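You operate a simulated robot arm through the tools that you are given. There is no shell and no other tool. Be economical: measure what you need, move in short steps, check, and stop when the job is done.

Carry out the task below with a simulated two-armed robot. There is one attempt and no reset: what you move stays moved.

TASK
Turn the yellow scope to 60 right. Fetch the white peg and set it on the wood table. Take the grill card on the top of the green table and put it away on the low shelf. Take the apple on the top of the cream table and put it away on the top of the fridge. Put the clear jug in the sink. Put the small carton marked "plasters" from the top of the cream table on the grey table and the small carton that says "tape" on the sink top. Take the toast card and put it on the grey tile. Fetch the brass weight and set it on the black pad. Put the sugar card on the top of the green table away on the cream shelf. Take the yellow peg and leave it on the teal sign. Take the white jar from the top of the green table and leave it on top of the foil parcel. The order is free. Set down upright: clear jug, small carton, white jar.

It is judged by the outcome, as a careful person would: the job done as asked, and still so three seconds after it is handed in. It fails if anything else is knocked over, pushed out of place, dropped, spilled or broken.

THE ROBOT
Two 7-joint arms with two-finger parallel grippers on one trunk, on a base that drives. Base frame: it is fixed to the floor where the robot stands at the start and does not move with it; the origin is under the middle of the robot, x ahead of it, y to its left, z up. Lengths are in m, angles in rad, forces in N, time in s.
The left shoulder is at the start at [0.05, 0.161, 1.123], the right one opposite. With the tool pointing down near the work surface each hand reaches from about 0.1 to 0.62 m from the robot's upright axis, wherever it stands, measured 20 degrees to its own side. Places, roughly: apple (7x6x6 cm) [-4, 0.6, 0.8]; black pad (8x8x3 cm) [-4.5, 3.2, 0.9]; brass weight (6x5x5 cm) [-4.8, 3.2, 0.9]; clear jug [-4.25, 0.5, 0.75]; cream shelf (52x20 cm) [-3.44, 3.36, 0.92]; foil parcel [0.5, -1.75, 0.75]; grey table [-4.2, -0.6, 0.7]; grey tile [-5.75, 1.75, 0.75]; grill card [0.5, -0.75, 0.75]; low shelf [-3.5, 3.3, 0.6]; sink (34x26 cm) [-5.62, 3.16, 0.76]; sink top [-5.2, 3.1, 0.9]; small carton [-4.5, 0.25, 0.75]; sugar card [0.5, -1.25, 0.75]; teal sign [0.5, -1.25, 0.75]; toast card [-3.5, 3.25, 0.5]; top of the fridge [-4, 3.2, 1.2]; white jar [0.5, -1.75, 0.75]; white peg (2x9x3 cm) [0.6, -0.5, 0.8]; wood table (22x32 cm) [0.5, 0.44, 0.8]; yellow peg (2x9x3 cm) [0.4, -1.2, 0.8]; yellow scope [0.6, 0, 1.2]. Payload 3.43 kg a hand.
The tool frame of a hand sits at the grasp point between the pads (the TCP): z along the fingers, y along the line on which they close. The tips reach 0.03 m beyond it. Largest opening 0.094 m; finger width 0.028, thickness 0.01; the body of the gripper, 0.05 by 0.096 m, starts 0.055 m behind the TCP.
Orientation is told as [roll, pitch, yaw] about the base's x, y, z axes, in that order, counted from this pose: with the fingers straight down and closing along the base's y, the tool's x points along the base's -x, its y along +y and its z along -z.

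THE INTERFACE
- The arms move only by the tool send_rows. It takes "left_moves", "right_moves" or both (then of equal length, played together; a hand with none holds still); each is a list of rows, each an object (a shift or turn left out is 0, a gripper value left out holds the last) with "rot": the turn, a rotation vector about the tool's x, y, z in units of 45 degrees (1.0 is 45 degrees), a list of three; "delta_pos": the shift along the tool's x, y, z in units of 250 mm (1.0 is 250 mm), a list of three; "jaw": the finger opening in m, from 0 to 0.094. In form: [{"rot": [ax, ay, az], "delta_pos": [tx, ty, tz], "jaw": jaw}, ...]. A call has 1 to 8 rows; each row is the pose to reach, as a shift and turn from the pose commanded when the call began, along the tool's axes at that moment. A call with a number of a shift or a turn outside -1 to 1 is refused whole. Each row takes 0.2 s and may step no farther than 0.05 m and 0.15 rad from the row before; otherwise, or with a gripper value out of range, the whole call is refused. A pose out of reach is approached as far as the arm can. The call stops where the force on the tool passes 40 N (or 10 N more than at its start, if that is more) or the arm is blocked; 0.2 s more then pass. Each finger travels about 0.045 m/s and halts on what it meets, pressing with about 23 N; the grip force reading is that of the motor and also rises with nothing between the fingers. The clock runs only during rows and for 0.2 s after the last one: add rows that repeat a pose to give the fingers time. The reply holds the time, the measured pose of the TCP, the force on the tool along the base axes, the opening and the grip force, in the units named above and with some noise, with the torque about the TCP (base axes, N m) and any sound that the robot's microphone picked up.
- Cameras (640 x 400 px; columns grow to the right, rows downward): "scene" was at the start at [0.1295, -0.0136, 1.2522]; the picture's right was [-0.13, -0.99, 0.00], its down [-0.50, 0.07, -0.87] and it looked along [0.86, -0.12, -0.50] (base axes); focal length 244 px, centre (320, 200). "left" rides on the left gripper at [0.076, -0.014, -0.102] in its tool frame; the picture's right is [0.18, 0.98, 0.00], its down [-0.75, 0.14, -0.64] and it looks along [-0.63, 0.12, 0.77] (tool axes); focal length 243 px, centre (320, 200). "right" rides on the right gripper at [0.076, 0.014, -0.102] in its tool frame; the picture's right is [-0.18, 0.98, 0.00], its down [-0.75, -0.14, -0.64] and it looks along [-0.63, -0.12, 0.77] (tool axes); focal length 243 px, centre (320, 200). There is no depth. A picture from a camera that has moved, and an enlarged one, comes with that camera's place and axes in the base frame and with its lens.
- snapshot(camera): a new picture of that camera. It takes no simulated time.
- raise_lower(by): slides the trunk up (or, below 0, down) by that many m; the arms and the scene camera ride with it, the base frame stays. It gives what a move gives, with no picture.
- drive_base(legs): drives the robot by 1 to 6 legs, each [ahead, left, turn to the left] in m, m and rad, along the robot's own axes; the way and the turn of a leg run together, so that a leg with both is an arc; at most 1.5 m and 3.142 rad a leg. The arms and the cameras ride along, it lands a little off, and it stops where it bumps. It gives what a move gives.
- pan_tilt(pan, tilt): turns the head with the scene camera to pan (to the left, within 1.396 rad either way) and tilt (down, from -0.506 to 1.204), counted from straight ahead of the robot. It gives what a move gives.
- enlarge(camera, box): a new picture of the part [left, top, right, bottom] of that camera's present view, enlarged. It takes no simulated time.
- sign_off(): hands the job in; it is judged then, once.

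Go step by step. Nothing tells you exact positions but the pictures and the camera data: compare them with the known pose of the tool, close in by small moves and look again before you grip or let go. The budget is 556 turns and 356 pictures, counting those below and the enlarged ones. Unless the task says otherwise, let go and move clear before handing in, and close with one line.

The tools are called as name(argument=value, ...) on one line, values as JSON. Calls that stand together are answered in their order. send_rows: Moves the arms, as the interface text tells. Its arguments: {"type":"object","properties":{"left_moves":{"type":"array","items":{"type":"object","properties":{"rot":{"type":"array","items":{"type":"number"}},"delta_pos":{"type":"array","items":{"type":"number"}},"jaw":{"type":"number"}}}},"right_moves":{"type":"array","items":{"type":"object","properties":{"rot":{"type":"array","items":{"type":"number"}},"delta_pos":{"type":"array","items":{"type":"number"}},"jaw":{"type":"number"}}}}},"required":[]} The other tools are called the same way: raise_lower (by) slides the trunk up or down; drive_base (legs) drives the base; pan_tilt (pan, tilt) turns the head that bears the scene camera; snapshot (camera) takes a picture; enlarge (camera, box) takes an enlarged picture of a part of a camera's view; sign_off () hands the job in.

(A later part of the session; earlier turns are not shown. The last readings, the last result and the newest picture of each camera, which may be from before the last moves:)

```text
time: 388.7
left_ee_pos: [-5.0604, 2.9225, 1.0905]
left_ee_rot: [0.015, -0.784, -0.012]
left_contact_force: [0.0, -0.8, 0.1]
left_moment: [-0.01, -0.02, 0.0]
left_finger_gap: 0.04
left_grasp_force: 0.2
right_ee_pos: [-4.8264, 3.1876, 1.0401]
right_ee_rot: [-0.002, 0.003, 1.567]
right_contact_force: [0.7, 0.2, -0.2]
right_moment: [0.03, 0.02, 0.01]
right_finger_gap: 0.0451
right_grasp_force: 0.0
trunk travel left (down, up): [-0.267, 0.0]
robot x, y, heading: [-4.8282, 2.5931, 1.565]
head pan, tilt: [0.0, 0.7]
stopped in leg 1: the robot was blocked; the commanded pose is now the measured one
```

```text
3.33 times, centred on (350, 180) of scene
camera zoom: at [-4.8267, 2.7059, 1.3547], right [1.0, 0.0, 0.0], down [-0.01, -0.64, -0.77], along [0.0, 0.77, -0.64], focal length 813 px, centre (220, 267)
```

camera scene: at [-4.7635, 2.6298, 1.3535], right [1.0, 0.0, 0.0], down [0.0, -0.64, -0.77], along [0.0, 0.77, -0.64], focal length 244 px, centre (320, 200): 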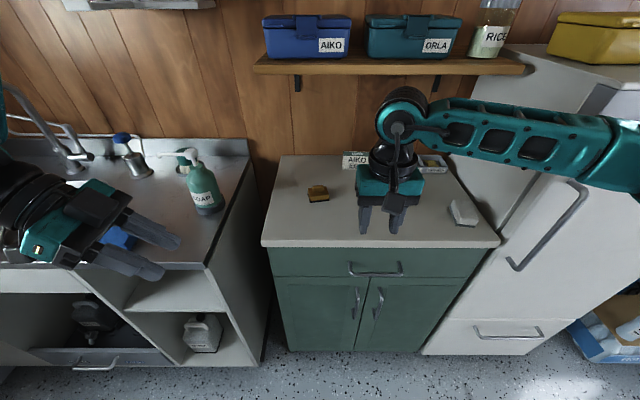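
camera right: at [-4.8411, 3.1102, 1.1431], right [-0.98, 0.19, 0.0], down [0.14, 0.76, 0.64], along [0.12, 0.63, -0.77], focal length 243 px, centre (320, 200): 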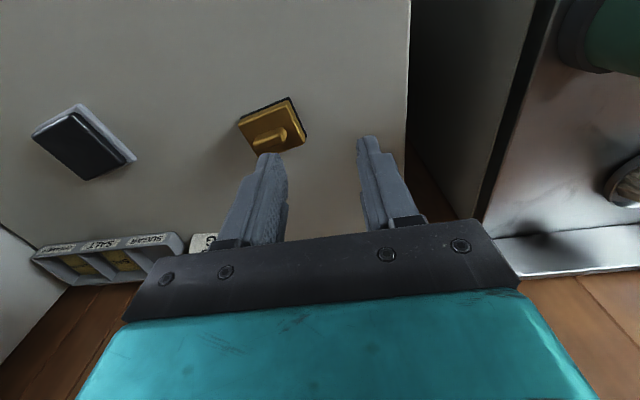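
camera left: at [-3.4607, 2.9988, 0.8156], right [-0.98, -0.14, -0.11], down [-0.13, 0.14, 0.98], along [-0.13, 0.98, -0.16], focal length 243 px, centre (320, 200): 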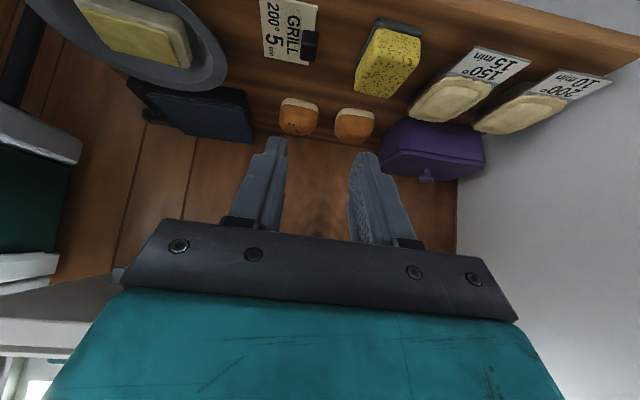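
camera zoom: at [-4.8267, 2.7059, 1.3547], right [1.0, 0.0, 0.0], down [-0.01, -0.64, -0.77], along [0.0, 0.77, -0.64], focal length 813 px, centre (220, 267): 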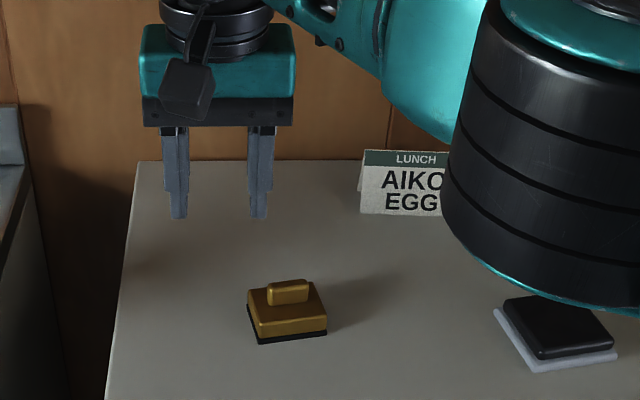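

Something blocked at the end of the move; I check the left side.

pan_tilt(pan=0.8, tilt=0.5)

snapshot(camera="scene")

snapshot(camera="left")

pan_tilt(pan=-0.8, tilt=0.6)

snapshot(camera="scene")

```text
time: 389.9
left_ee_pos: [-5.0608, 2.9217, 1.0914]
left_ee_rot: [0.017, -0.783, -0.012]
left_contact_force: [0.8, 0.6, -0.8]
left_moment: [0.0, 0.03, 0.01]
left_finger_gap: 0.0401
left_grasp_force: 0.0
right_ee_pos: [-4.8257, 3.188, 1.0394]
right_ee_rot: [-0.003, 0.005, 1.568]
right_contact_force: [-0.2, -0.4, 0.8]
right_moment: [-0.01, -0.01, 0.01]
right_finger_gap: 0.045
right_grasp_force: 0.1
trunk travel left (down, up): [-0.267, 0.0]
robot x, y, heading: [-4.8309, 2.5941, 1.566]
head pan, tilt: [0.799, 0.499]
```

```text
143 pictures are left
camera scene: at [-4.8918, 2.6841, 1.3724], right [0.7, 0.71, 0.01], down [0.34, -0.33, -0.88], along [-0.63, 0.62, -0.47], focal length 244 px, centre (320, 200)
```

scene: 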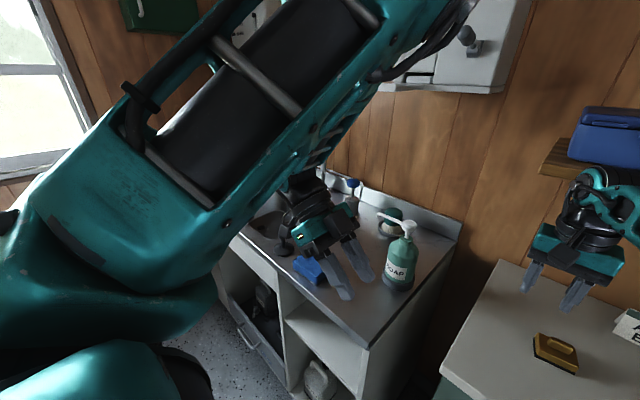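

```text
142 pictures are left
camera left: at [-5.1877, 2.907, 1.1111], right [-0.13, 0.98, -0.12], down [0.08, 0.13, 0.99], along [0.99, 0.12, -0.1], focal length 243 px, centre (320, 200)
```

left: 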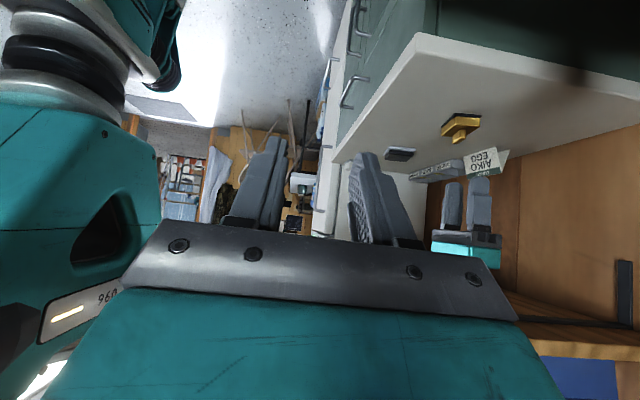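

```text
time: 391.5
left_ee_pos: [-5.0603, 2.9213, 1.0912]
left_ee_rot: [0.016, -0.783, -0.013]
left_contact_force: [-0.3, 1.0, -0.1]
left_moment: [0.02, 0.0, -0.01]
left_finger_gap: 0.0397
left_grasp_force: 0.1
right_ee_pos: [-4.8264, 3.1868, 1.0401]
right_ee_rot: [-0.003, 0.004, 1.57]
right_contact_force: [0.3, -0.4, 0.3]
right_moment: [-0.01, -0.01, 0.03]
right_finger_gap: 0.0449
right_grasp_force: 0.0
trunk travel left (down, up): [-0.267, 0.0]
robot x, y, heading: [-4.8305, 2.5912, 1.566]
head pan, tilt: [-0.799, 0.6]
```

```text
141 pictures are left
camera scene: at [-4.7635, 2.682, 1.3629], right [0.7, -0.72, -0.01], down [-0.41, -0.38, -0.83], along [0.59, 0.58, -0.56], focal length 244 px, centre (320, 200)
```

scene: 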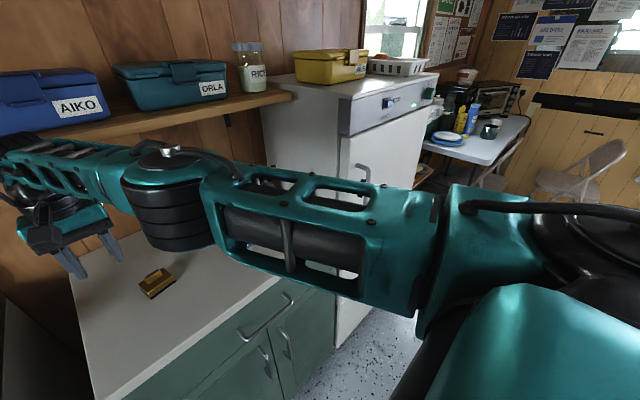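

The left elbow likely touched the towel dispenser on the wall. I back well off and re-pose the left arm closer to the body.

drive_base(legs=[[-0.45, 0, 0]])

send_rows(left_moves=[{"delta_pos": [-0.1, -0.06, 0.1]}, {"delta_pos": [-0.2, -0.12, 0.2]}, {"delta_pos": [-0.3, -0.18, 0.3]}, {"delta_pos": [-0.4, -0.24, 0.4]}, {"delta_pos": [-0.5, -0.3, 0.5]}, {"delta_pos": [-0.6, -0.36, 0.6]}])

pan_tilt(pan=0.6, tilt=0.4)

snapshot(camera="scene")

```text
time: 394.2
left_ee_pos: [-5.0646, 2.481, 1.0866]
left_ee_rot: [0.003, -0.787, -0.002]
left_contact_force: [-1.1, 0.7, -0.1]
left_moment: [-0.01, -0.01, 0.05]
left_finger_gap: 0.0398
left_grasp_force: 0.0
right_ee_pos: [-4.8306, 2.7446, 1.0357]
right_ee_rot: [-0.006, 0.014, 1.568]
right_contact_force: [0.0, 0.0, -0.8]
right_moment: [0.01, -0.01, 0.0]
right_finger_gap: 0.0449
right_grasp_force: 0.1
trunk travel left (down, up): [-0.267, 0.0]
robot x, y, heading: [-4.8343, 2.1464, 1.567]
head pan, tilt: [-0.799, 0.6]
```

```text
time: 395.6
left_ee_pos: [-4.997, 2.4066, 1.1201]
left_ee_rot: [-0.001, -0.783, -0.003]
left_contact_force: [-0.1, 0.8, 0.1]
left_moment: [0.05, 0.02, -0.03]
left_finger_gap: 0.0399
left_grasp_force: 0.1
left hand out of reach, approached as far as the arm can: row 2, 3, 4, 5, 6
right_ee_pos: [-4.8305, 2.7468, 1.0332]
right_ee_rot: [-0.005, 0.014, 1.569]
right_contact_force: [-0.3, 0.1, 0.0]
right_moment: [-0.02, 0.0, 0.03]
right_finger_gap: 0.045
right_grasp_force: 0.0
trunk travel left (down, up): [-0.267, 0.0]
robot x, y, heading: [-4.8367, 2.1435, 1.563]
head pan, tilt: [-0.799, 0.6]
```

```text
time: 397.2
left_ee_pos: [-4.9965, 2.4058, 1.1204]
left_ee_rot: [-0.002, -0.785, -0.001]
left_contact_force: [0.9, -0.5, -0.8]
left_moment: [0.01, -0.01, 0.01]
left_finger_gap: 0.0399
left_grasp_force: 0.0
right_ee_pos: [-4.8306, 2.7446, 1.0333]
right_ee_rot: [-0.007, 0.016, 1.566]
right_contact_force: [-0.5, 0.0, -0.4]
right_moment: [0.02, 0.01, 0.02]
right_finger_gap: 0.0449
right_grasp_force: 0.1
trunk travel left (down, up): [-0.267, 0.0]
robot x, y, heading: [-4.8324, 2.1456, 1.565]
head pan, tilt: [0.6, 0.4]
```

```text
140 pictures are left
camera scene: at [-4.8841, 2.2594, 1.3803], right [0.83, 0.56, 0.0], down [0.22, -0.32, -0.92], along [-0.52, 0.76, -0.39], focal length 244 px, centre (320, 200)
```

scene: 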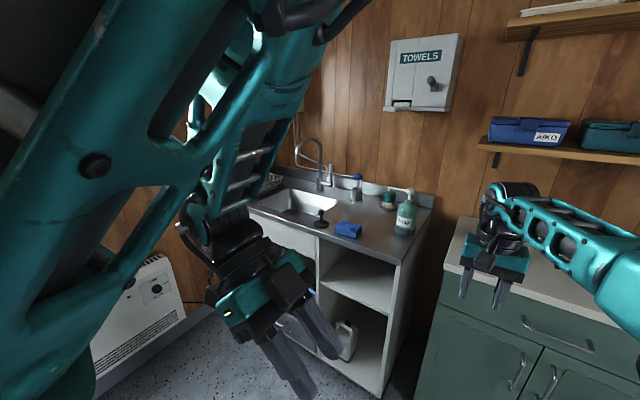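

I now think the right wrist met the low wall shelf (bottom z≈1.22). I lower the right hand first so its wrist passes under the shelf, then approach again.

send_rows(right_moves=[{"delta_pos": [0.05, -0.08, 0.1], "jaw": 0.06}, {"delta_pos": [0.1, -0.16, 0.2], "jaw": 0.08}, {"delta_pos": [0.12, -0.26, 0.3], "jaw": 0.09}, {"delta_pos": [0.12, -0.26, 0.33], "jaw": 0.09}])

drive_base(legs=[[0.44, 0, 0.005]])

snapshot(camera="right")

pan_tilt(pan=0.0, tilt=0.7)

snapshot(camera="scene")

```text
time: 398.2
left_ee_pos: [-4.9969, 2.4061, 1.1211]
left_ee_rot: [-0.001, -0.787, -0.001]
left_contact_force: [0.1, 0.5, 0.8]
left_moment: [0.02, -0.01, 0.01]
left_finger_gap: 0.0402
left_grasp_force: 0.0
right_ee_pos: [-4.7648, 2.7114, 0.9502]
right_ee_rot: [-0.007, 0.014, 1.568]
right_contact_force: [0.3, 0.6, -0.1]
right_moment: [-0.01, 0.01, 0.02]
right_finger_gap: 0.0901
right_grasp_force: 0.1
trunk travel left (down, up): [-0.267, 0.0]
robot x, y, heading: [-4.8329, 2.1429, 1.564]
head pan, tilt: [0.6, 0.4]
```

```text
time: 400.9
left_ee_pos: [-4.9974, 2.8499, 1.1207]
left_ee_rot: [-0.001, -0.785, 0.006]
left_contact_force: [-0.3, 1.0, -0.3]
left_moment: [-0.03, 0.01, 0.02]
left_finger_gap: 0.04
left_grasp_force: 0.1
right_ee_pos: [-4.768, 3.1562, 0.9494]
right_ee_rot: [-0.007, 0.012, 1.574]
right_contact_force: [-0.2, -0.8, 0.2]
right_moment: [-0.02, -0.02, -0.03]
right_finger_gap: 0.0901
right_grasp_force: 0.1
trunk travel left (down, up): [-0.267, 0.0]
robot x, y, heading: [-4.8325, 2.5896, 1.574]
head pan, tilt: [0.6, 0.4]
```

```text
139 pictures are left
camera right: at [-4.7822, 3.081, 1.0544], right [-0.98, 0.18, -0.01], down [0.14, 0.76, 0.63], along [0.12, 0.62, -0.78], focal length 243 px, centre (320, 200)
```

right: 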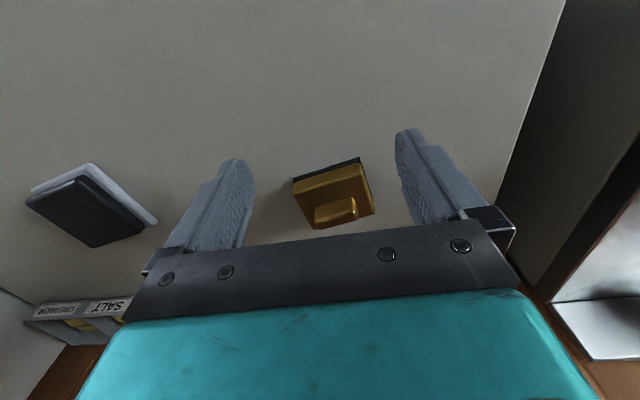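

```text
time: 401.9
left_ee_pos: [-4.9978, 2.8495, 1.1194]
left_ee_rot: [-0.007, -0.785, 0.01]
left_contact_force: [0.2, -0.3, 1.3]
left_moment: [0.02, 0.0, -0.02]
left_finger_gap: 0.04
left_grasp_force: 0.0
right_ee_pos: [-4.7667, 3.1572, 0.9502]
right_ee_rot: [-0.007, 0.015, 1.573]
right_contact_force: [0.1, -0.5, 0.0]
right_moment: [0.01, 0.01, -0.03]
right_finger_gap: 0.09
right_grasp_force: 0.0
trunk travel left (down, up): [-0.267, 0.0]
robot x, y, heading: [-4.8302, 2.5853, 1.571]
head pan, tilt: [0.0, 0.7]
```

```text
138 pictures are left
camera scene: at [-4.8349, 2.7161, 1.3662], right [1.0, 0.04, 0.0], down [0.02, -0.53, -0.85], along [-0.03, 0.85, -0.53], focal length 244 px, centre (320, 200)
```

scene: 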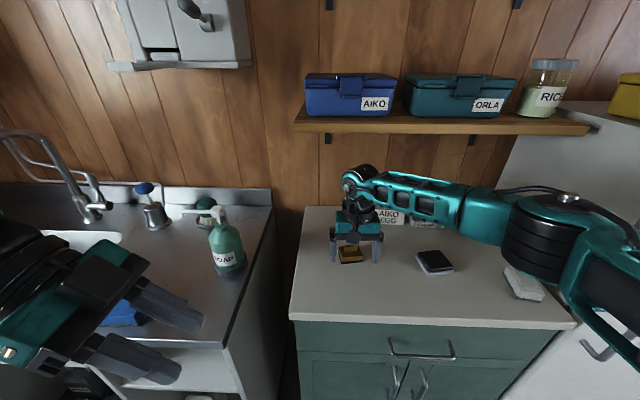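

send_rows(right_moves=[{"delta_pos": [-0.08, 0.012, 0.04], "rot": [0, 0, -0.09]}, {"delta_pos": [-0.16, 0.012, 0.08], "rot": [0, 0, -0.187]}, {"delta_pos": [-0.22, 0.012, 0.14], "rot": [0, 0, -0.187]}, {"delta_pos": [-0.22, 0.012, 0.2], "rot": [0, 0, -0.187]}, {"delta_pos": [-0.22, 0.012, 0.225], "rot": [0, 0, -0.187]}])

snapshot(camera="right")

enlarge(camera="scene", box=[310, 180, 470, 290])

```text
time: 403.2
left_ee_pos: [-4.9982, 2.8465, 1.1194]
left_ee_rot: [-0.012, -0.787, 0.016]
left_contact_force: [-0.5, 0.9, 0.7]
left_moment: [-0.02, 0.01, 0.02]
left_finger_gap: 0.0399
left_grasp_force: 0.1
right_ee_pos: [-4.7656, 3.1965, 0.9101]
right_ee_rot: [0.001, -0.006, 1.719]
right_contact_force: [2.7, -9.4, 19.0]
right_moment: [-0.53, -0.15, -0.17]
right_finger_gap: 0.089
right_grasp_force: 0.1
right hand out of reach, approached as far as the arm can: row 3, 4, 5
trunk travel left (down, up): [-0.267, 0.0]
robot x, y, heading: [-4.8323, 2.5872, 1.572]
head pan, tilt: [0.0, 0.7]
stopped in row 5 (right hand): the force on the tool passed its limit at 46 N (the readings are from after the stop); the commanded pose is now the measured one
```

```text
137 pictures are left
camera right: at [-4.7679, 3.1184, 1.0127], right [-1.0, 0.04, 0.0], down [0.03, 0.76, 0.65], along [0.02, 0.65, -0.76], focal length 243 px, centre (320, 200)
```

right: 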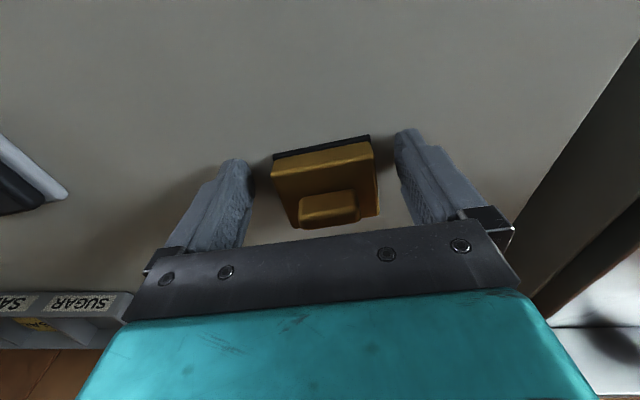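

```text
3.64 times, centred on (390, 235) of scene
camera zoom: at [-4.8333, 2.7131, 1.3648], right [1.0, 0.02, 0.0], down [0.01, -0.54, -0.84], along [-0.02, 0.84, -0.54], focal length 887 px, centre (66, 73)
```

zoom: 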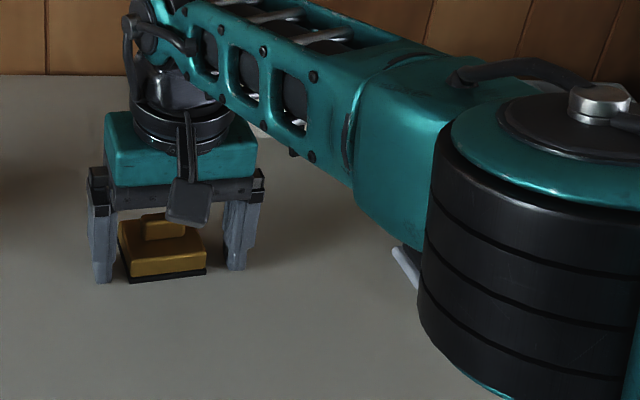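

The tips met the counter (z≈0.88) with the weight between the fingers. I lift slightly and close.

send_rows(right_moves=[{"delta_pos": [0, -0.008, -0.024]}, {"delta_pos": [0, -0.008, -0.024], "jaw": 0.07}, {"delta_pos": [0, -0.008, -0.024], "jaw": 0.05}, {"delta_pos": [0, -0.008, -0.024], "jaw": 0.03}, {"delta_pos": [0, -0.008, -0.024], "jaw": 0.03}])

snapshot(camera="right")

```text
time: 404.4
left_ee_pos: [-4.9968, 2.8477, 1.1182]
left_ee_rot: [-0.014, -0.787, 0.014]
left_contact_force: [0.2, -0.3, -0.7]
left_moment: [0.0, 0.0, -0.03]
left_finger_gap: 0.04
left_grasp_force: 0.1
right_ee_pos: [-4.7618, 3.1981, 0.9118]
right_ee_rot: [0.0, -0.002, 1.718]
right_contact_force: [-0.1, -0.5, -0.3]
right_moment: [-0.03, -0.02, 0.0]
right_finger_gap: 0.0594
right_grasp_force: 22.9
trunk travel left (down, up): [-0.267, 0.0]
robot x, y, heading: [-4.8297, 2.5903, 1.572]
head pan, tilt: [0.0, 0.7]
```

```text
135 pictures are left
camera right: at [-4.7651, 3.1203, 1.0146], right [-1.0, 0.04, 0.0], down [0.03, 0.76, 0.64], along [0.02, 0.64, -0.77], focal length 243 px, centre (320, 200)
```

right: 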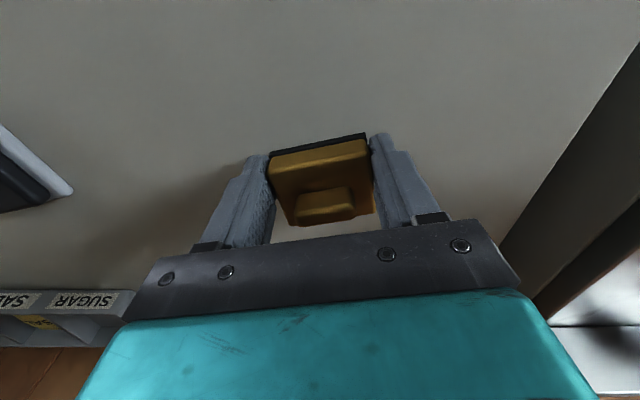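

send_rows(right_moves=[{"delta_pos": [0, 0, -0.02]}, {"delta_pos": [0, 0, -0.05]}, {"delta_pos": [0, 0, -0.09]}, {"delta_pos": [0, 0, -0.13]}, {"delta_pos": [0, 0, -0.13]}])

snapshot(camera="right")

enlarge(camera="scene", box=[310, 180, 470, 290])

```text
time: 405.6
left_ee_pos: [-4.9985, 2.8482, 1.1185]
left_ee_rot: [-0.013, -0.786, 0.013]
left_contact_force: [-0.5, -0.5, -0.2]
left_moment: [0.01, 0.01, 0.01]
left_finger_gap: 0.0398
left_grasp_force: 0.0
right_ee_pos: [-4.7614, 3.1985, 0.9436]
right_ee_rot: [0.001, -0.003, 1.717]
right_contact_force: [-0.4, -0.4, -4.0]
right_moment: [-0.03, 0.0, -0.03]
right_finger_gap: 0.0593
right_grasp_force: 23.0
trunk travel left (down, up): [-0.267, 0.0]
robot x, y, heading: [-4.8303, 2.5891, 1.569]
head pan, tilt: [0.0, 0.7]
```

```text
134 pictures are left
camera right: at [-4.7656, 3.12, 1.047], right [-1.0, 0.04, 0.0], down [0.03, 0.76, 0.64], along [0.02, 0.64, -0.77], focal length 243 px, centre (320, 200)
```

right: 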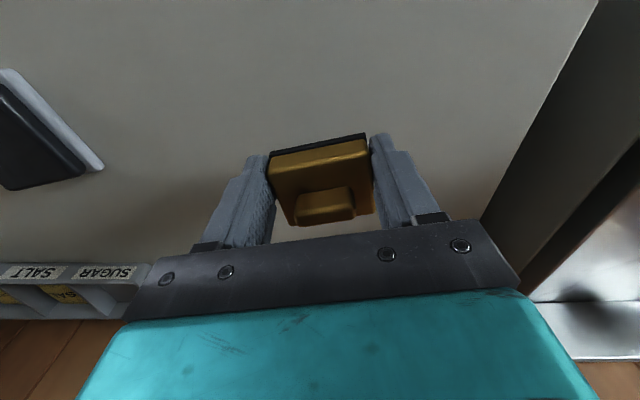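

```text
3.64 times, centred on (390, 235) of scene
camera zoom: at [-4.8327, 2.7161, 1.3645], right [1.0, 0.01, 0.0], down [0.01, -0.54, -0.84], along [-0.01, 0.84, -0.54], focal length 887 px, centre (66, 73)
```

zoom: 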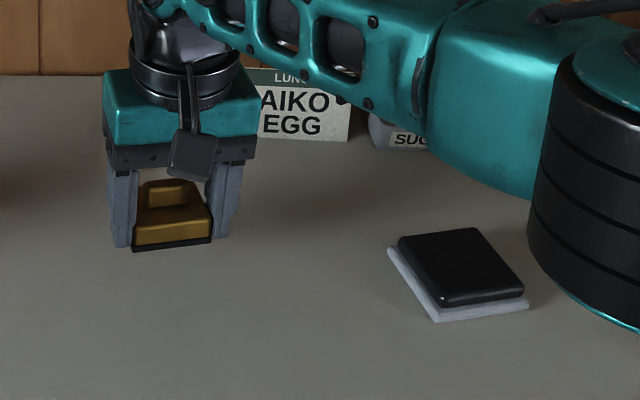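

send_rows(right_moves=[{"delta_pos": [0.05, -0.16, -0.04]}, {"delta_pos": [0.1, -0.32, -0.06]}, {"delta_pos": [0.15, -0.48, -0.06]}, {"delta_pos": [0.2, -0.64, -0.06]}, {"delta_pos": [0.244, -0.805, -0.06]}])

snapshot(camera="right")

snapshot(camera="scene")

```text
time: 406.9
left_ee_pos: [-4.9961, 2.8487, 1.1197]
left_ee_rot: [-0.007, -0.785, 0.008]
left_contact_force: [0.4, -0.9, 0.0]
left_moment: [0.01, 0.0, -0.02]
left_finger_gap: 0.04
left_grasp_force: 0.1
right_ee_pos: [-4.5559, 3.1677, 0.9572]
right_ee_rot: [0.0, -0.003, 1.718]
right_contact_force: [-0.3, -0.2, -3.6]
right_moment: [-0.09, -0.03, 0.0]
right_finger_gap: 0.0594
right_grasp_force: 23.5
trunk travel left (down, up): [-0.267, 0.0]
robot x, y, heading: [-4.8311, 2.5867, 1.574]
head pan, tilt: [0.0, 0.7]
```

```text
132 pictures are left
camera right: at [-4.5596, 3.0888, 1.0593], right [-1.0, 0.04, 0.0], down [0.03, 0.76, 0.64], along [0.02, 0.64, -0.76], focal length 243 px, centre (320, 200)
```

right: 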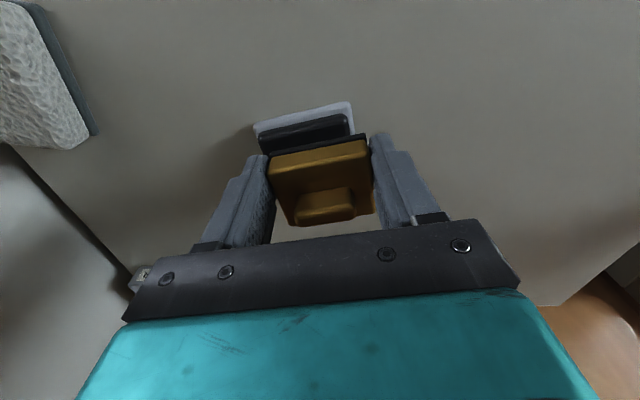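

```text
131 pictures are left
camera scene: at [-4.8304, 2.7115, 1.3534], right [1.0, 0.0, 0.0], down [0.0, -0.64, -0.76], along [0.0, 0.76, -0.64], focal length 244 px, centre (320, 200)
```

scene: 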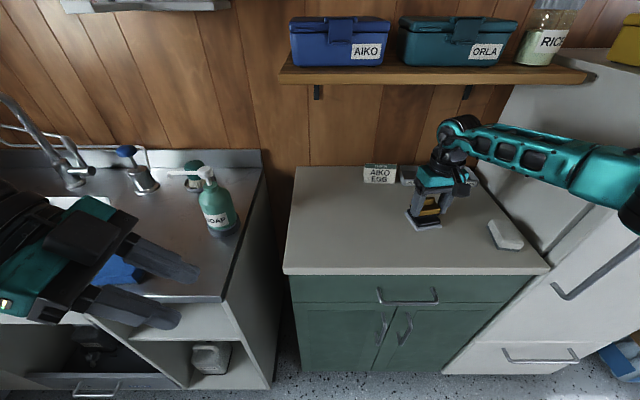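

The weight is centred above the black pad. I lower it to contact.

send_rows(right_moves=[{"delta_pos": [0, 0, 0.025]}, {"delta_pos": [0, 0, 0.04]}, {"delta_pos": [0, 0, 0.05]}, {"delta_pos": [0, 0, 0.058]}, {"delta_pos": [0, 0, 0.066]}, {"delta_pos": [0, 0, 0.074]}])

enlarge(camera="scene", box=[370, 150, 490, 250])

```text
time: 408.2
left_ee_pos: [-4.9991, 2.8488, 1.121]
left_ee_rot: [-0.006, -0.785, 0.01]
left_contact_force: [-0.4, 0.0, 0.5]
left_moment: [0.03, -0.01, 0.0]
left_finger_gap: 0.04
left_grasp_force: 0.0
right_ee_pos: [-4.5546, 3.1675, 0.94]
right_ee_rot: [0.001, -0.003, 1.719]
right_contact_force: [0.0, -0.5, -3.2]
right_moment: [-0.06, 0.0, 0.03]
right_finger_gap: 0.0594
right_grasp_force: 22.8
trunk travel left (down, up): [-0.267, 0.0]
robot x, y, heading: [-4.8319, 2.5873, 1.572]
head pan, tilt: [0.0, 0.7]
```

```text
4.00 times, centred on (430, 200) of scene
camera zoom: at [-4.8314, 2.7118, 1.3534], right [1.0, 0.0, 0.0], down [0.0, -0.64, -0.76], along [0.0, 0.76, -0.64], focal length 976 px, centre (-120, 200)
```

zoom: 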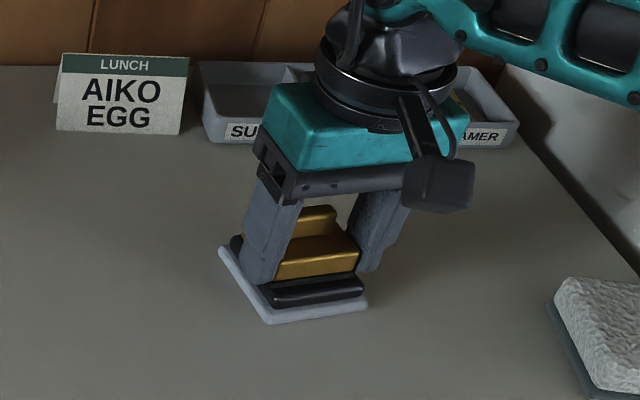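

send_rows(right_moves=[{"delta_pos": [0.012, 0, 0.01]}, {"delta_pos": [0.016, 0, 0.018]}, {"delta_pos": [0.016, 0, 0.026]}, {"delta_pos": [0.016, 0, 0.034]}])

snapshot(camera="right")

```text
time: 409.2
left_ee_pos: [-4.9978, 2.8484, 1.1209]
left_ee_rot: [-0.006, -0.783, 0.011]
left_contact_force: [-0.6, -0.3, -0.1]
left_moment: [-0.01, -0.01, -0.04]
left_finger_gap: 0.04
left_grasp_force: 0.0
right_ee_pos: [-4.5536, 3.1644, 0.9336]
right_ee_rot: [-0.001, -0.004, 1.72]
right_contact_force: [-0.3, 0.6, 0.8]
right_moment: [-0.05, -0.11, 0.03]
right_finger_gap: 0.0593
right_grasp_force: 23.2
trunk travel left (down, up): [-0.267, 0.0]
robot x, y, heading: [-4.8343, 2.5869, 1.574]
head pan, tilt: [0.0, 0.7]
```

```text
129 pictures are left
camera right: at [-4.5566, 3.0851, 1.0364], right [-1.0, 0.04, 0.0], down [0.03, 0.76, 0.65], along [0.02, 0.65, -0.76], focal length 243 px, centre (320, 200)
```

right: 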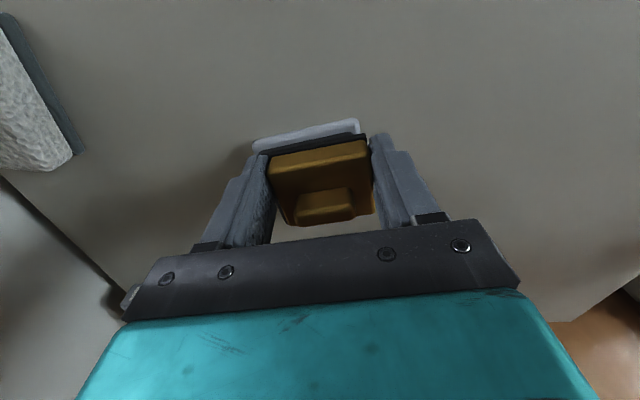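

send_rows(right_moves=[{"delta_pos": [0, 0, 0.006]}, {"delta_pos": [0, 0, 0.006], "jaw": 0.07}, {"delta_pos": [0, 0, 0.006], "jaw": 0.085}, {"delta_pos": [0, 0, 0.006], "jaw": 0.085}, {"delta_pos": [0, 0, -0.06]}, {"delta_pos": [0, 0, -0.13]}, {"delta_pos": [0.12, 0, -0.2]}, {"delta_pos": [0.3, 0, -0.3]}])

enlarge(camera="scene", box=[370, 150, 490, 250])

```text
refused: row 8 steps farther than a row can; nothing moved
```

```text
4.00 times, centred on (430, 200) of scene
camera zoom: at [-4.8316, 2.7114, 1.3535], right [1.0, 0.0, 0.0], down [0.0, -0.64, -0.76], along [0.0, 0.76, -0.64], focal length 976 px, centre (-120, 200)
```

zoom: 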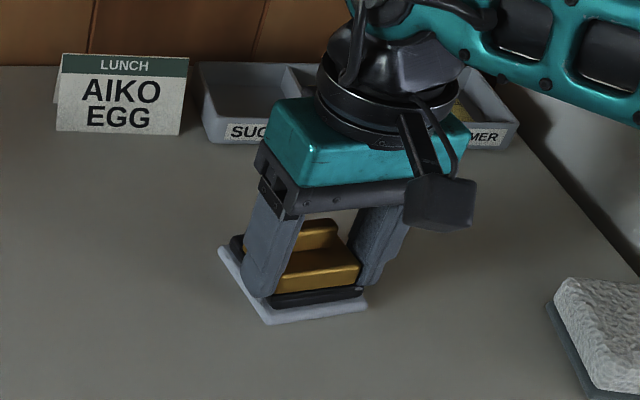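

send_rows(right_moves=[{"delta_pos": [0, 0, 0.006]}, {"delta_pos": [0, 0, 0.006], "jaw": 0.07}, {"delta_pos": [0, 0, 0.006], "jaw": 0.085}, {"delta_pos": [0, 0, 0.006], "jaw": 0.085}, {"delta_pos": [0, 0, -0.06]}, {"delta_pos": [0, 0, -0.13]}, {"delta_pos": [0.1, 0, -0.2]}, {"delta_pos": [0.25, 0, -0.24]}])

enlarge(camera="scene", box=[370, 150, 490, 250])

```text
time: 411.1
left_ee_pos: [-4.9979, 2.8477, 1.1204]
left_ee_rot: [-0.005, -0.786, 0.008]
left_contact_force: [-0.4, 0.4, -0.4]
left_moment: [-0.02, 0.03, 0.03]
left_finger_gap: 0.0401
left_grasp_force: 0.0
right_ee_pos: [-4.5463, 3.1017, 0.9951]
right_ee_rot: [-0.001, -0.002, 1.718]
right_contact_force: [0.0, 0.3, 0.4]
right_moment: [0.02, -0.04, 0.03]
right_finger_gap: 0.0851
right_grasp_force: 0.1
trunk travel left (down, up): [-0.267, 0.0]
robot x, y, heading: [-4.8283, 2.5883, 1.573]
head pan, tilt: [0.0, 0.7]
```

```text
4.00 times, centred on (430, 200) of scene
camera zoom: at [-4.8312, 2.7107, 1.3536], right [1.0, 0.0, 0.0], down [0.0, -0.64, -0.77], along [0.0, 0.77, -0.64], focal length 976 px, centre (-120, 200)
```

zoom: 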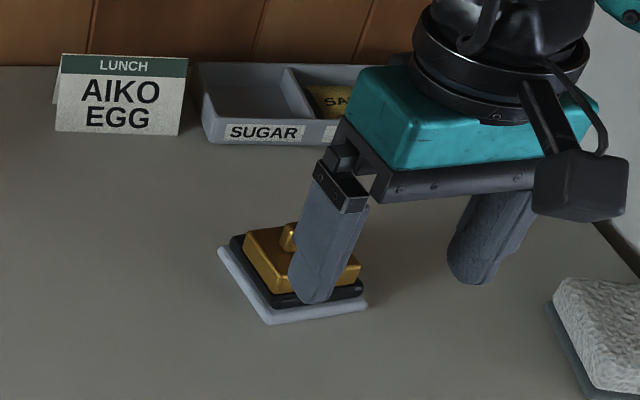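

Brass weight sits on the black pad. Next I turn round to the cream table.

drive_base(legs=[[-0.7, 0, 0], [0, 0, 3.1]])

pan_tilt(pan=0.0, tilt=0.45)

snapshot(camera="scene")

```text
time: 422.0
left_ee_pos: [-4.6865, 1.6316, 1.1204]
left_ee_rot: [-0.008, -0.787, 3.069]
left_contact_force: [0.2, -0.2, 1.0]
left_moment: [0.0, 0.03, 0.01]
left_finger_gap: 0.0399
left_grasp_force: 0.1
right_ee_pos: [-5.1568, 1.4158, 0.9947]
right_ee_rot: [0.0, -0.002, -1.503]
right_contact_force: [0.8, 0.8, -0.3]
right_moment: [0.05, -0.04, 0.03]
right_finger_gap: 0.0851
right_grasp_force: 0.0
trunk travel left (down, up): [-0.267, 0.0]
robot x, y, heading: [-4.8283, 1.9045, -1.654]
head pan, tilt: [0.0, 0.7]
```

```text
time: 422.8
left_ee_pos: [-4.6872, 1.6326, 1.1191]
left_ee_rot: [-0.008, -0.785, 3.07]
left_contact_force: [-0.2, 0.5, 0.1]
left_moment: [-0.02, 0.04, 0.01]
left_finger_gap: 0.0397
left_grasp_force: 0.1
right_ee_pos: [-5.1565, 1.4152, 0.9952]
right_ee_rot: [0.0, -0.004, -1.505]
right_contact_force: [0.2, -1.0, 0.7]
right_moment: [0.02, -0.01, 0.02]
right_finger_gap: 0.0848
right_grasp_force: 0.1
trunk travel left (down, up): [-0.267, 0.0]
robot x, y, heading: [-4.8328, 1.9063, -1.652]
head pan, tilt: [0.0, 0.45]
```

```text
126 pictures are left
camera scene: at [-4.8416, 1.7723, 1.3756], right [-1.0, 0.08, 0.0], down [0.03, 0.43, -0.9], along [-0.07, -0.9, -0.44], focal length 244 px, centre (320, 200)
```

scene: 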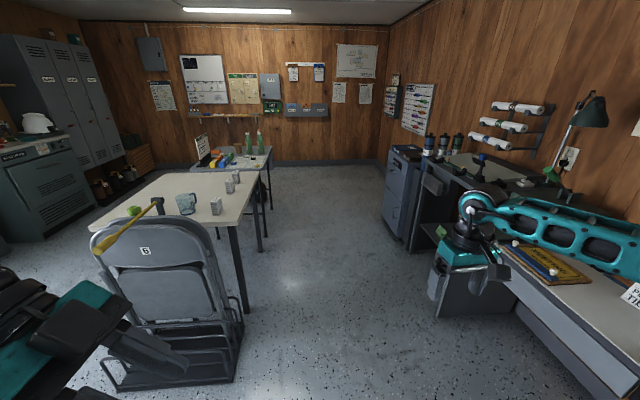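

I see the jug, small cartons and apple on the cream table (x -4.51 to -3.83, y -0.12 to 0.70). A chair rack blocks its north side, so I approach from the west; first I tuck and raise the right hand.

send_rows(right_moves=[{"delta_pos": [0.08, 0.1, -0.1], "rot": [0, 0, 0.04]}, {"delta_pos": [0.16, 0.2, -0.2], "rot": [0, 0, 0.08]}, {"delta_pos": [0.24, 0.3, -0.3], "rot": [0, 0, 0.12]}, {"delta_pos": [0.32, 0.4, -0.4], "rot": [0, 0, 0.16]}, {"delta_pos": [0.4, 0.5, -0.5], "rot": [0, 0, 0.187]}, {"delta_pos": [0.48, 0.6, -0.6], "rot": [0, 0, 0.187]}])

drive_base(legs=[[1.3, -0.15, 0], [0, 0, 1.65]])

pan_tilt(pan=0.0, tilt=0.5)

snapshot(camera="scene")

```text
time: 424.1
left_ee_pos: [-4.6858, 1.6318, 1.1192]
left_ee_rot: [-0.007, -0.787, 3.069]
left_contact_force: [1.2, -0.1, -0.3]
left_moment: [0.0, -0.02, -0.01]
left_finger_gap: 0.0401
left_grasp_force: 0.1
right_ee_pos: [-5.0156, 1.5458, 1.1422]
right_ee_rot: [0.0, -0.004, -1.651]
right_contact_force: [0.6, 0.1, 0.1]
right_moment: [0.0, -0.01, 0.03]
right_finger_gap: 0.0849
right_grasp_force: 0.1
trunk travel left (down, up): [-0.267, 0.0]
robot x, y, heading: [-4.8324, 1.9061, -1.652]
head pan, tilt: [0.0, 0.45]
```

```text
time: 434.6
left_ee_pos: [-4.8144, 0.7945, 1.1203]
left_ee_rot: [-0.005, -0.786, -1.56]
left_contact_force: [0.5, 0.3, -0.4]
left_moment: [-0.03, -0.05, 0.01]
left_finger_gap: 0.0399
left_grasp_force: 0.1
right_ee_pos: [-4.7008, 0.4735, 1.1428]
right_ee_rot: [0.002, -0.003, 0.0]
right_contact_force: [0.0, -1.0, -0.3]
right_moment: [0.05, 0.05, -0.03]
right_finger_gap: 0.0849
right_grasp_force: 0.0
trunk travel left (down, up): [-0.267, 0.0]
robot x, y, heading: [-5.0702, 0.6292, -0.0]
head pan, tilt: [0.0, 0.45]
```

```text
time: 435.3
left_ee_pos: [-4.8145, 0.7953, 1.1196]
left_ee_rot: [-0.006, -0.786, -1.561]
left_contact_force: [-0.1, 0.2, 0.2]
left_moment: [-0.01, 0.0, -0.01]
left_finger_gap: 0.0397
left_grasp_force: 0.0
right_ee_pos: [-4.702, 0.4732, 1.1422]
right_ee_rot: [0.0, -0.004, 0.002]
right_contact_force: [0.6, 0.1, 0.6]
right_moment: [-0.01, -0.01, 0.02]
right_finger_gap: 0.0851
right_grasp_force: 0.1
trunk travel left (down, up): [-0.267, 0.0]
robot x, y, heading: [-5.0748, 0.6289, 0.005]
head pan, tilt: [0.0, 0.499]
```

```text
125 pictures are left
camera scene: at [-4.9442, 0.6275, 1.3712], right [0.0, -1.0, 0.0], down [-0.48, 0.0, -0.88], along [0.88, 0.0, -0.48], focal length 244 px, centre (320, 200)
```

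scene: 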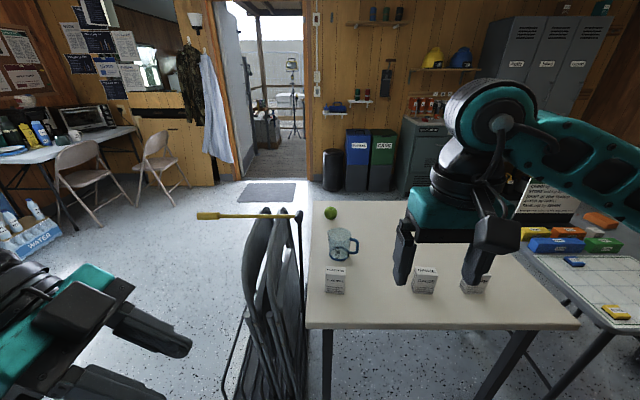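

enlarge(camera="scene", box=[300, 200, 500, 320])

enlarge(camera="scene", box=[500, 170, 640, 330])

```text
3.20 times, centred on (400, 260) of scene
camera zoom: at [-4.9442, 0.6275, 1.3712], right [0.0, -1.0, 0.0], down [-0.48, 0.0, -0.88], along [0.88, 0.0, -0.48], focal length 781 px, centre (64, 8)
```

zoom: 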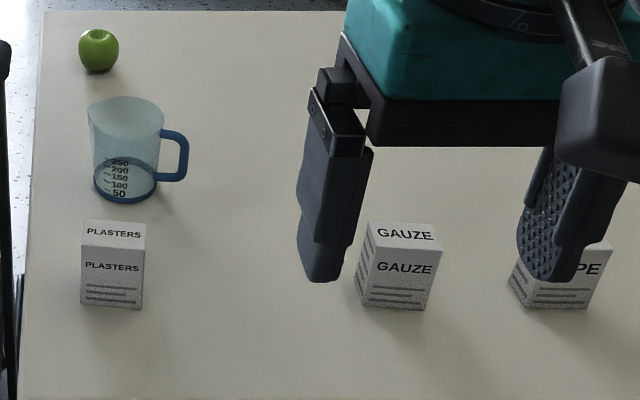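

```text
2.50 times, centred on (570, 250) of scene
camera zoom: at [-4.9442, 0.6275, 1.3712], right [0.0, -1.0, 0.0], down [-0.48, 0.0, -0.88], along [0.88, 0.0, -0.48], focal length 610 px, centre (-305, 75)
```

zoom: 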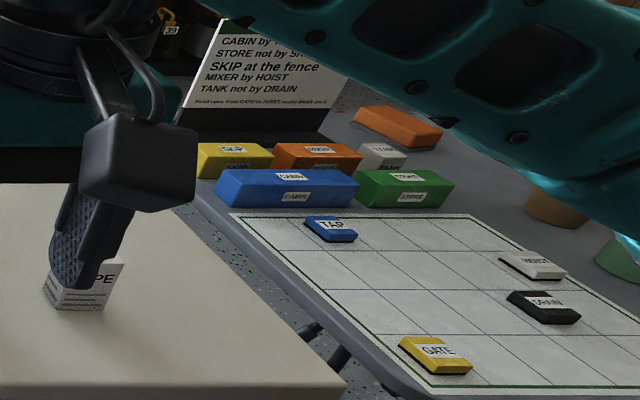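

Labels read PLASTERS, GAUZE and TAPE. I take PLASTERS first with the right hand.

drive_base(legs=[[0.11, 0.1, 0]])

send_rows(right_moves=[{"delta_pos": [-0.18, 0, 0], "jaw": 0.094}, {"delta_pos": [-0.36, 0, 0], "jaw": 0.094}, {"delta_pos": [-0.54, 0, 0], "jaw": 0.094}, {"delta_pos": [-0.72, 0, 0], "jaw": 0.094}])

snapshot(camera="right")

snapshot(camera="scene")

```text
time: 436.8
left_ee_pos: [-4.7043, 0.8963, 1.1193]
left_ee_rot: [-0.007, -0.787, -1.557]
left_contact_force: [-0.3, 0.4, -0.1]
left_moment: [0.0, 0.03, 0.0]
left_finger_gap: 0.0399
left_grasp_force: 0.2
right_ee_pos: [-4.5908, 0.5753, 1.1429]
right_ee_rot: [0.001, -0.004, 0.003]
right_contact_force: [0.1, -0.3, -0.7]
right_moment: [-0.01, 0.01, -0.01]
right_finger_gap: 0.085
right_grasp_force: 0.1
trunk travel left (down, up): [-0.267, 0.0]
robot x, y, heading: [-4.9678, 0.7305, 0.004]
head pan, tilt: [0.0, 0.499]
```

```text
time: 437.8
left_ee_pos: [-4.7042, 0.8975, 1.1203]
left_ee_rot: [-0.007, -0.788, -1.557]
left_contact_force: [0.2, -0.5, -0.1]
left_moment: [0.0, 0.0, 0.01]
left_finger_gap: 0.0402
left_grasp_force: 0.1
right_ee_pos: [-4.4103, 0.5736, 1.1474]
right_ee_rot: [0.0, -0.004, 0.006]
right_contact_force: [0.1, -0.2, 0.7]
right_moment: [0.03, 0.02, 0.02]
right_finger_gap: 0.0939
right_grasp_force: 0.1
trunk travel left (down, up): [-0.267, 0.0]
robot x, y, heading: [-4.9674, 0.7326, 0.002]
head pan, tilt: [0.0, 0.499]
```

```text
122 pictures are left
camera right: at [-4.4869, 0.5875, 1.2493], right [0.18, 0.98, 0.0], down [0.75, -0.14, 0.65], along [0.64, -0.12, -0.76], focal length 243 px, centre (320, 200)
```

right: 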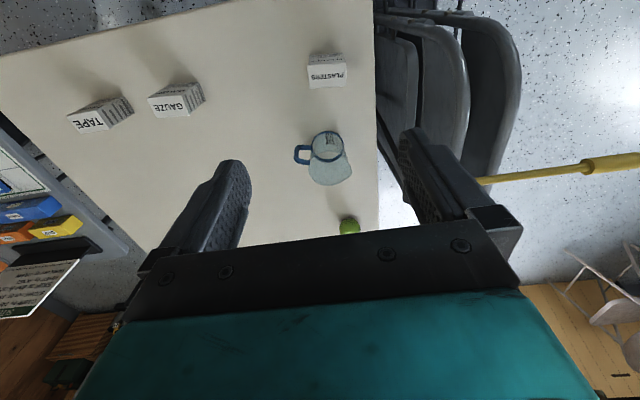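

```text
121 pictures are left
camera scene: at [-4.8335, 0.7291, 1.3711], right [0.0, -1.0, 0.0], down [-0.48, 0.0, -0.88], along [0.88, 0.0, -0.48], focal length 244 px, centre (320, 200)
```

scene: 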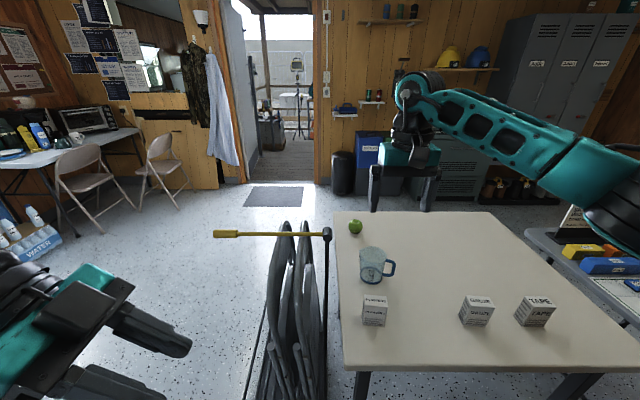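

send_rows(right_moves=[{"delta_pos": [-0.05, 0.026, 0.18]}, {"delta_pos": [-0.108, 0.026, 0.36]}, {"delta_pos": [-0.108, 0.026, 0.54]}, {"delta_pos": [-0.108, 0.026, 0.72]}, {"delta_pos": [-0.108, 0.026, 0.88]}])

snapshot(camera="right")

```text
time: 439.0
left_ee_pos: [-4.7035, 0.8963, 1.1194]
left_ee_rot: [-0.007, -0.784, -1.558]
left_contact_force: [-0.2, -0.6, 0.6]
left_moment: [-0.01, 0.01, -0.01]
left_finger_gap: 0.0401
left_grasp_force: 0.0
right_ee_pos: [-4.383, 0.5815, 0.9251]
right_ee_rot: [0.0, -0.003, 0.004]
right_contact_force: [0.0, -0.5, -0.7]
right_moment: [-0.02, -0.02, 0.02]
right_finger_gap: 0.0937
right_grasp_force: 0.1
trunk travel left (down, up): [-0.267, 0.0]
robot x, y, heading: [-4.965, 0.7312, -0.005]
head pan, tilt: [0.0, 0.499]
```

```text
120 pictures are left
camera right: at [-4.46, 0.5945, 1.0278], right [0.18, 0.98, 0.0], down [0.75, -0.14, 0.64], along [0.63, -0.12, -0.76], focal length 243 px, centre (320, 200)
```

right: 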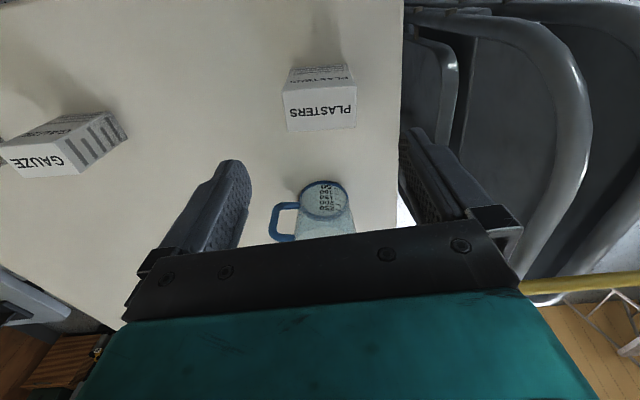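

send_rows(right_moves=[{"delta_pos": [0.012, 0, 0.18]}, {"delta_pos": [0.012, 0, 0.36]}, {"delta_pos": [0.012, 0, 0.48]}, {"delta_pos": [0.012, 0, 0.52]}, {"delta_pos": [0.012, 0, 0.52], "jaw": 0.07}, {"delta_pos": [0.012, 0, 0.52], "jaw": 0.05}, {"delta_pos": [0.012, 0, 0.52], "jaw": 0.045}, {"delta_pos": [0.012, 0, 0.52], "jaw": 0.045}])

snapshot(camera="right")

```text
time: 440.8
left_ee_pos: [-4.7036, 0.8943, 1.1196]
left_ee_rot: [-0.008, -0.787, -1.558]
left_contact_force: [0.0, -0.6, 0.3]
left_moment: [0.0, 0.01, 0.03]
left_finger_gap: 0.0402
left_grasp_force: 0.1
right_ee_pos: [-4.3866, 0.5842, 0.7951]
right_ee_rot: [0.0, -0.003, 0.003]
right_contact_force: [0.3, -0.1, 0.7]
right_moment: [0.03, -0.01, 0.03]
right_finger_gap: 0.0681
right_grasp_force: 22.5
trunk travel left (down, up): [-0.267, 0.0]
robot x, y, heading: [-4.9649, 0.7285, 0.003]
head pan, tilt: [0.0, 0.499]
```

```text
119 pictures are left
camera right: at [-4.4631, 0.5965, 0.8972], right [0.18, 0.98, 0.0], down [0.75, -0.14, 0.64], along [0.63, -0.12, -0.76], focal length 243 px, centre (320, 200)
```

right: 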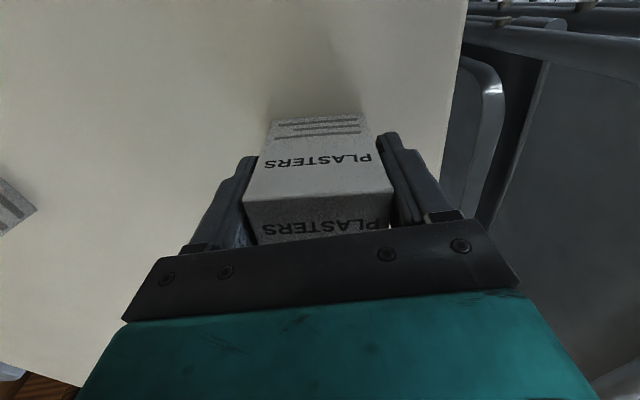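

PLASTERS is held. I lift it, back off and go along to the grey table.

send_rows(right_moves=[{"delta_pos": [0, 0, -0.06]}, {"delta_pos": [0, 0, -0.16]}, {"delta_pos": [0, 0, -0.32]}, {"delta_pos": [0, 0, -0.5]}, {"delta_pos": [0, 0, -0.68]}, {"delta_pos": [0, 0, -0.86]}, {"delta_pos": [0, 0, -1.0]}])

drive_base(legs=[[-0.3, 0, 0], [0, -1.1, 0]])

snapshot(camera="scene")

```text
time: 442.4
left_ee_pos: [-4.7048, 0.8961, 1.12]
left_ee_rot: [-0.009, -0.785, -1.558]
left_contact_force: [-1.0, 0.7, -0.4]
left_moment: [0.02, 0.02, -0.02]
left_finger_gap: 0.0401
left_grasp_force: 0.0
right_ee_pos: [-4.3869, 0.5828, 1.0437]
right_ee_rot: [-0.001, -0.002, 0.002]
right_contact_force: [0.3, -0.1, -0.3]
right_moment: [0.01, 0.02, 0.01]
right_finger_gap: 0.0675
right_grasp_force: 22.4
trunk travel left (down, up): [-0.267, 0.0]
robot x, y, heading: [-4.9617, 0.7297, 0.003]
head pan, tilt: [0.0, 0.499]
```

```text
time: 454.1
left_ee_pos: [-5.0186, -0.2299, 1.1194]
left_ee_rot: [-0.008, -0.785, -1.598]
left_contact_force: [0.6, 0.3, 1.0]
left_moment: [-0.02, 0.0, -0.02]
left_finger_gap: 0.0402
left_grasp_force: 0.0
right_ee_pos: [-4.7118, -0.5559, 1.0442]
right_ee_rot: [0.0, -0.004, -0.035]
right_contact_force: [-1.1, -0.6, -0.3]
right_moment: [0.0, 0.0, 0.02]
right_finger_gap: 0.066
right_grasp_force: 23.2
trunk travel left (down, up): [-0.267, 0.0]
robot x, y, heading: [-5.2873, -0.3861, -0.036]
head pan, tilt: [0.0, 0.499]
```

```text
118 pictures are left
camera scene: at [-5.1539, -0.3927, 1.3712], right [-0.04, -1.0, 0.0], down [-0.48, 0.02, -0.88], along [0.88, -0.03, -0.48], focal length 244 px, centre (320, 200)
```

scene: 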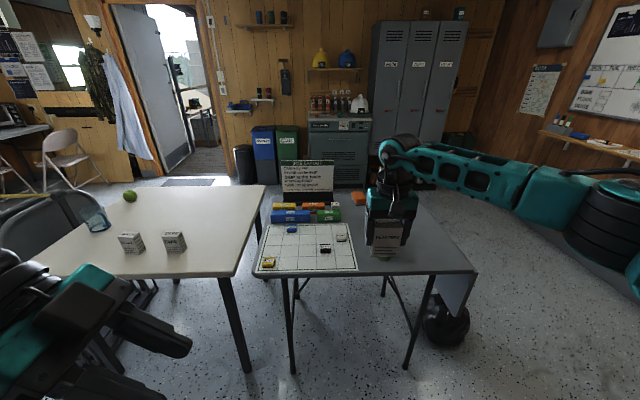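

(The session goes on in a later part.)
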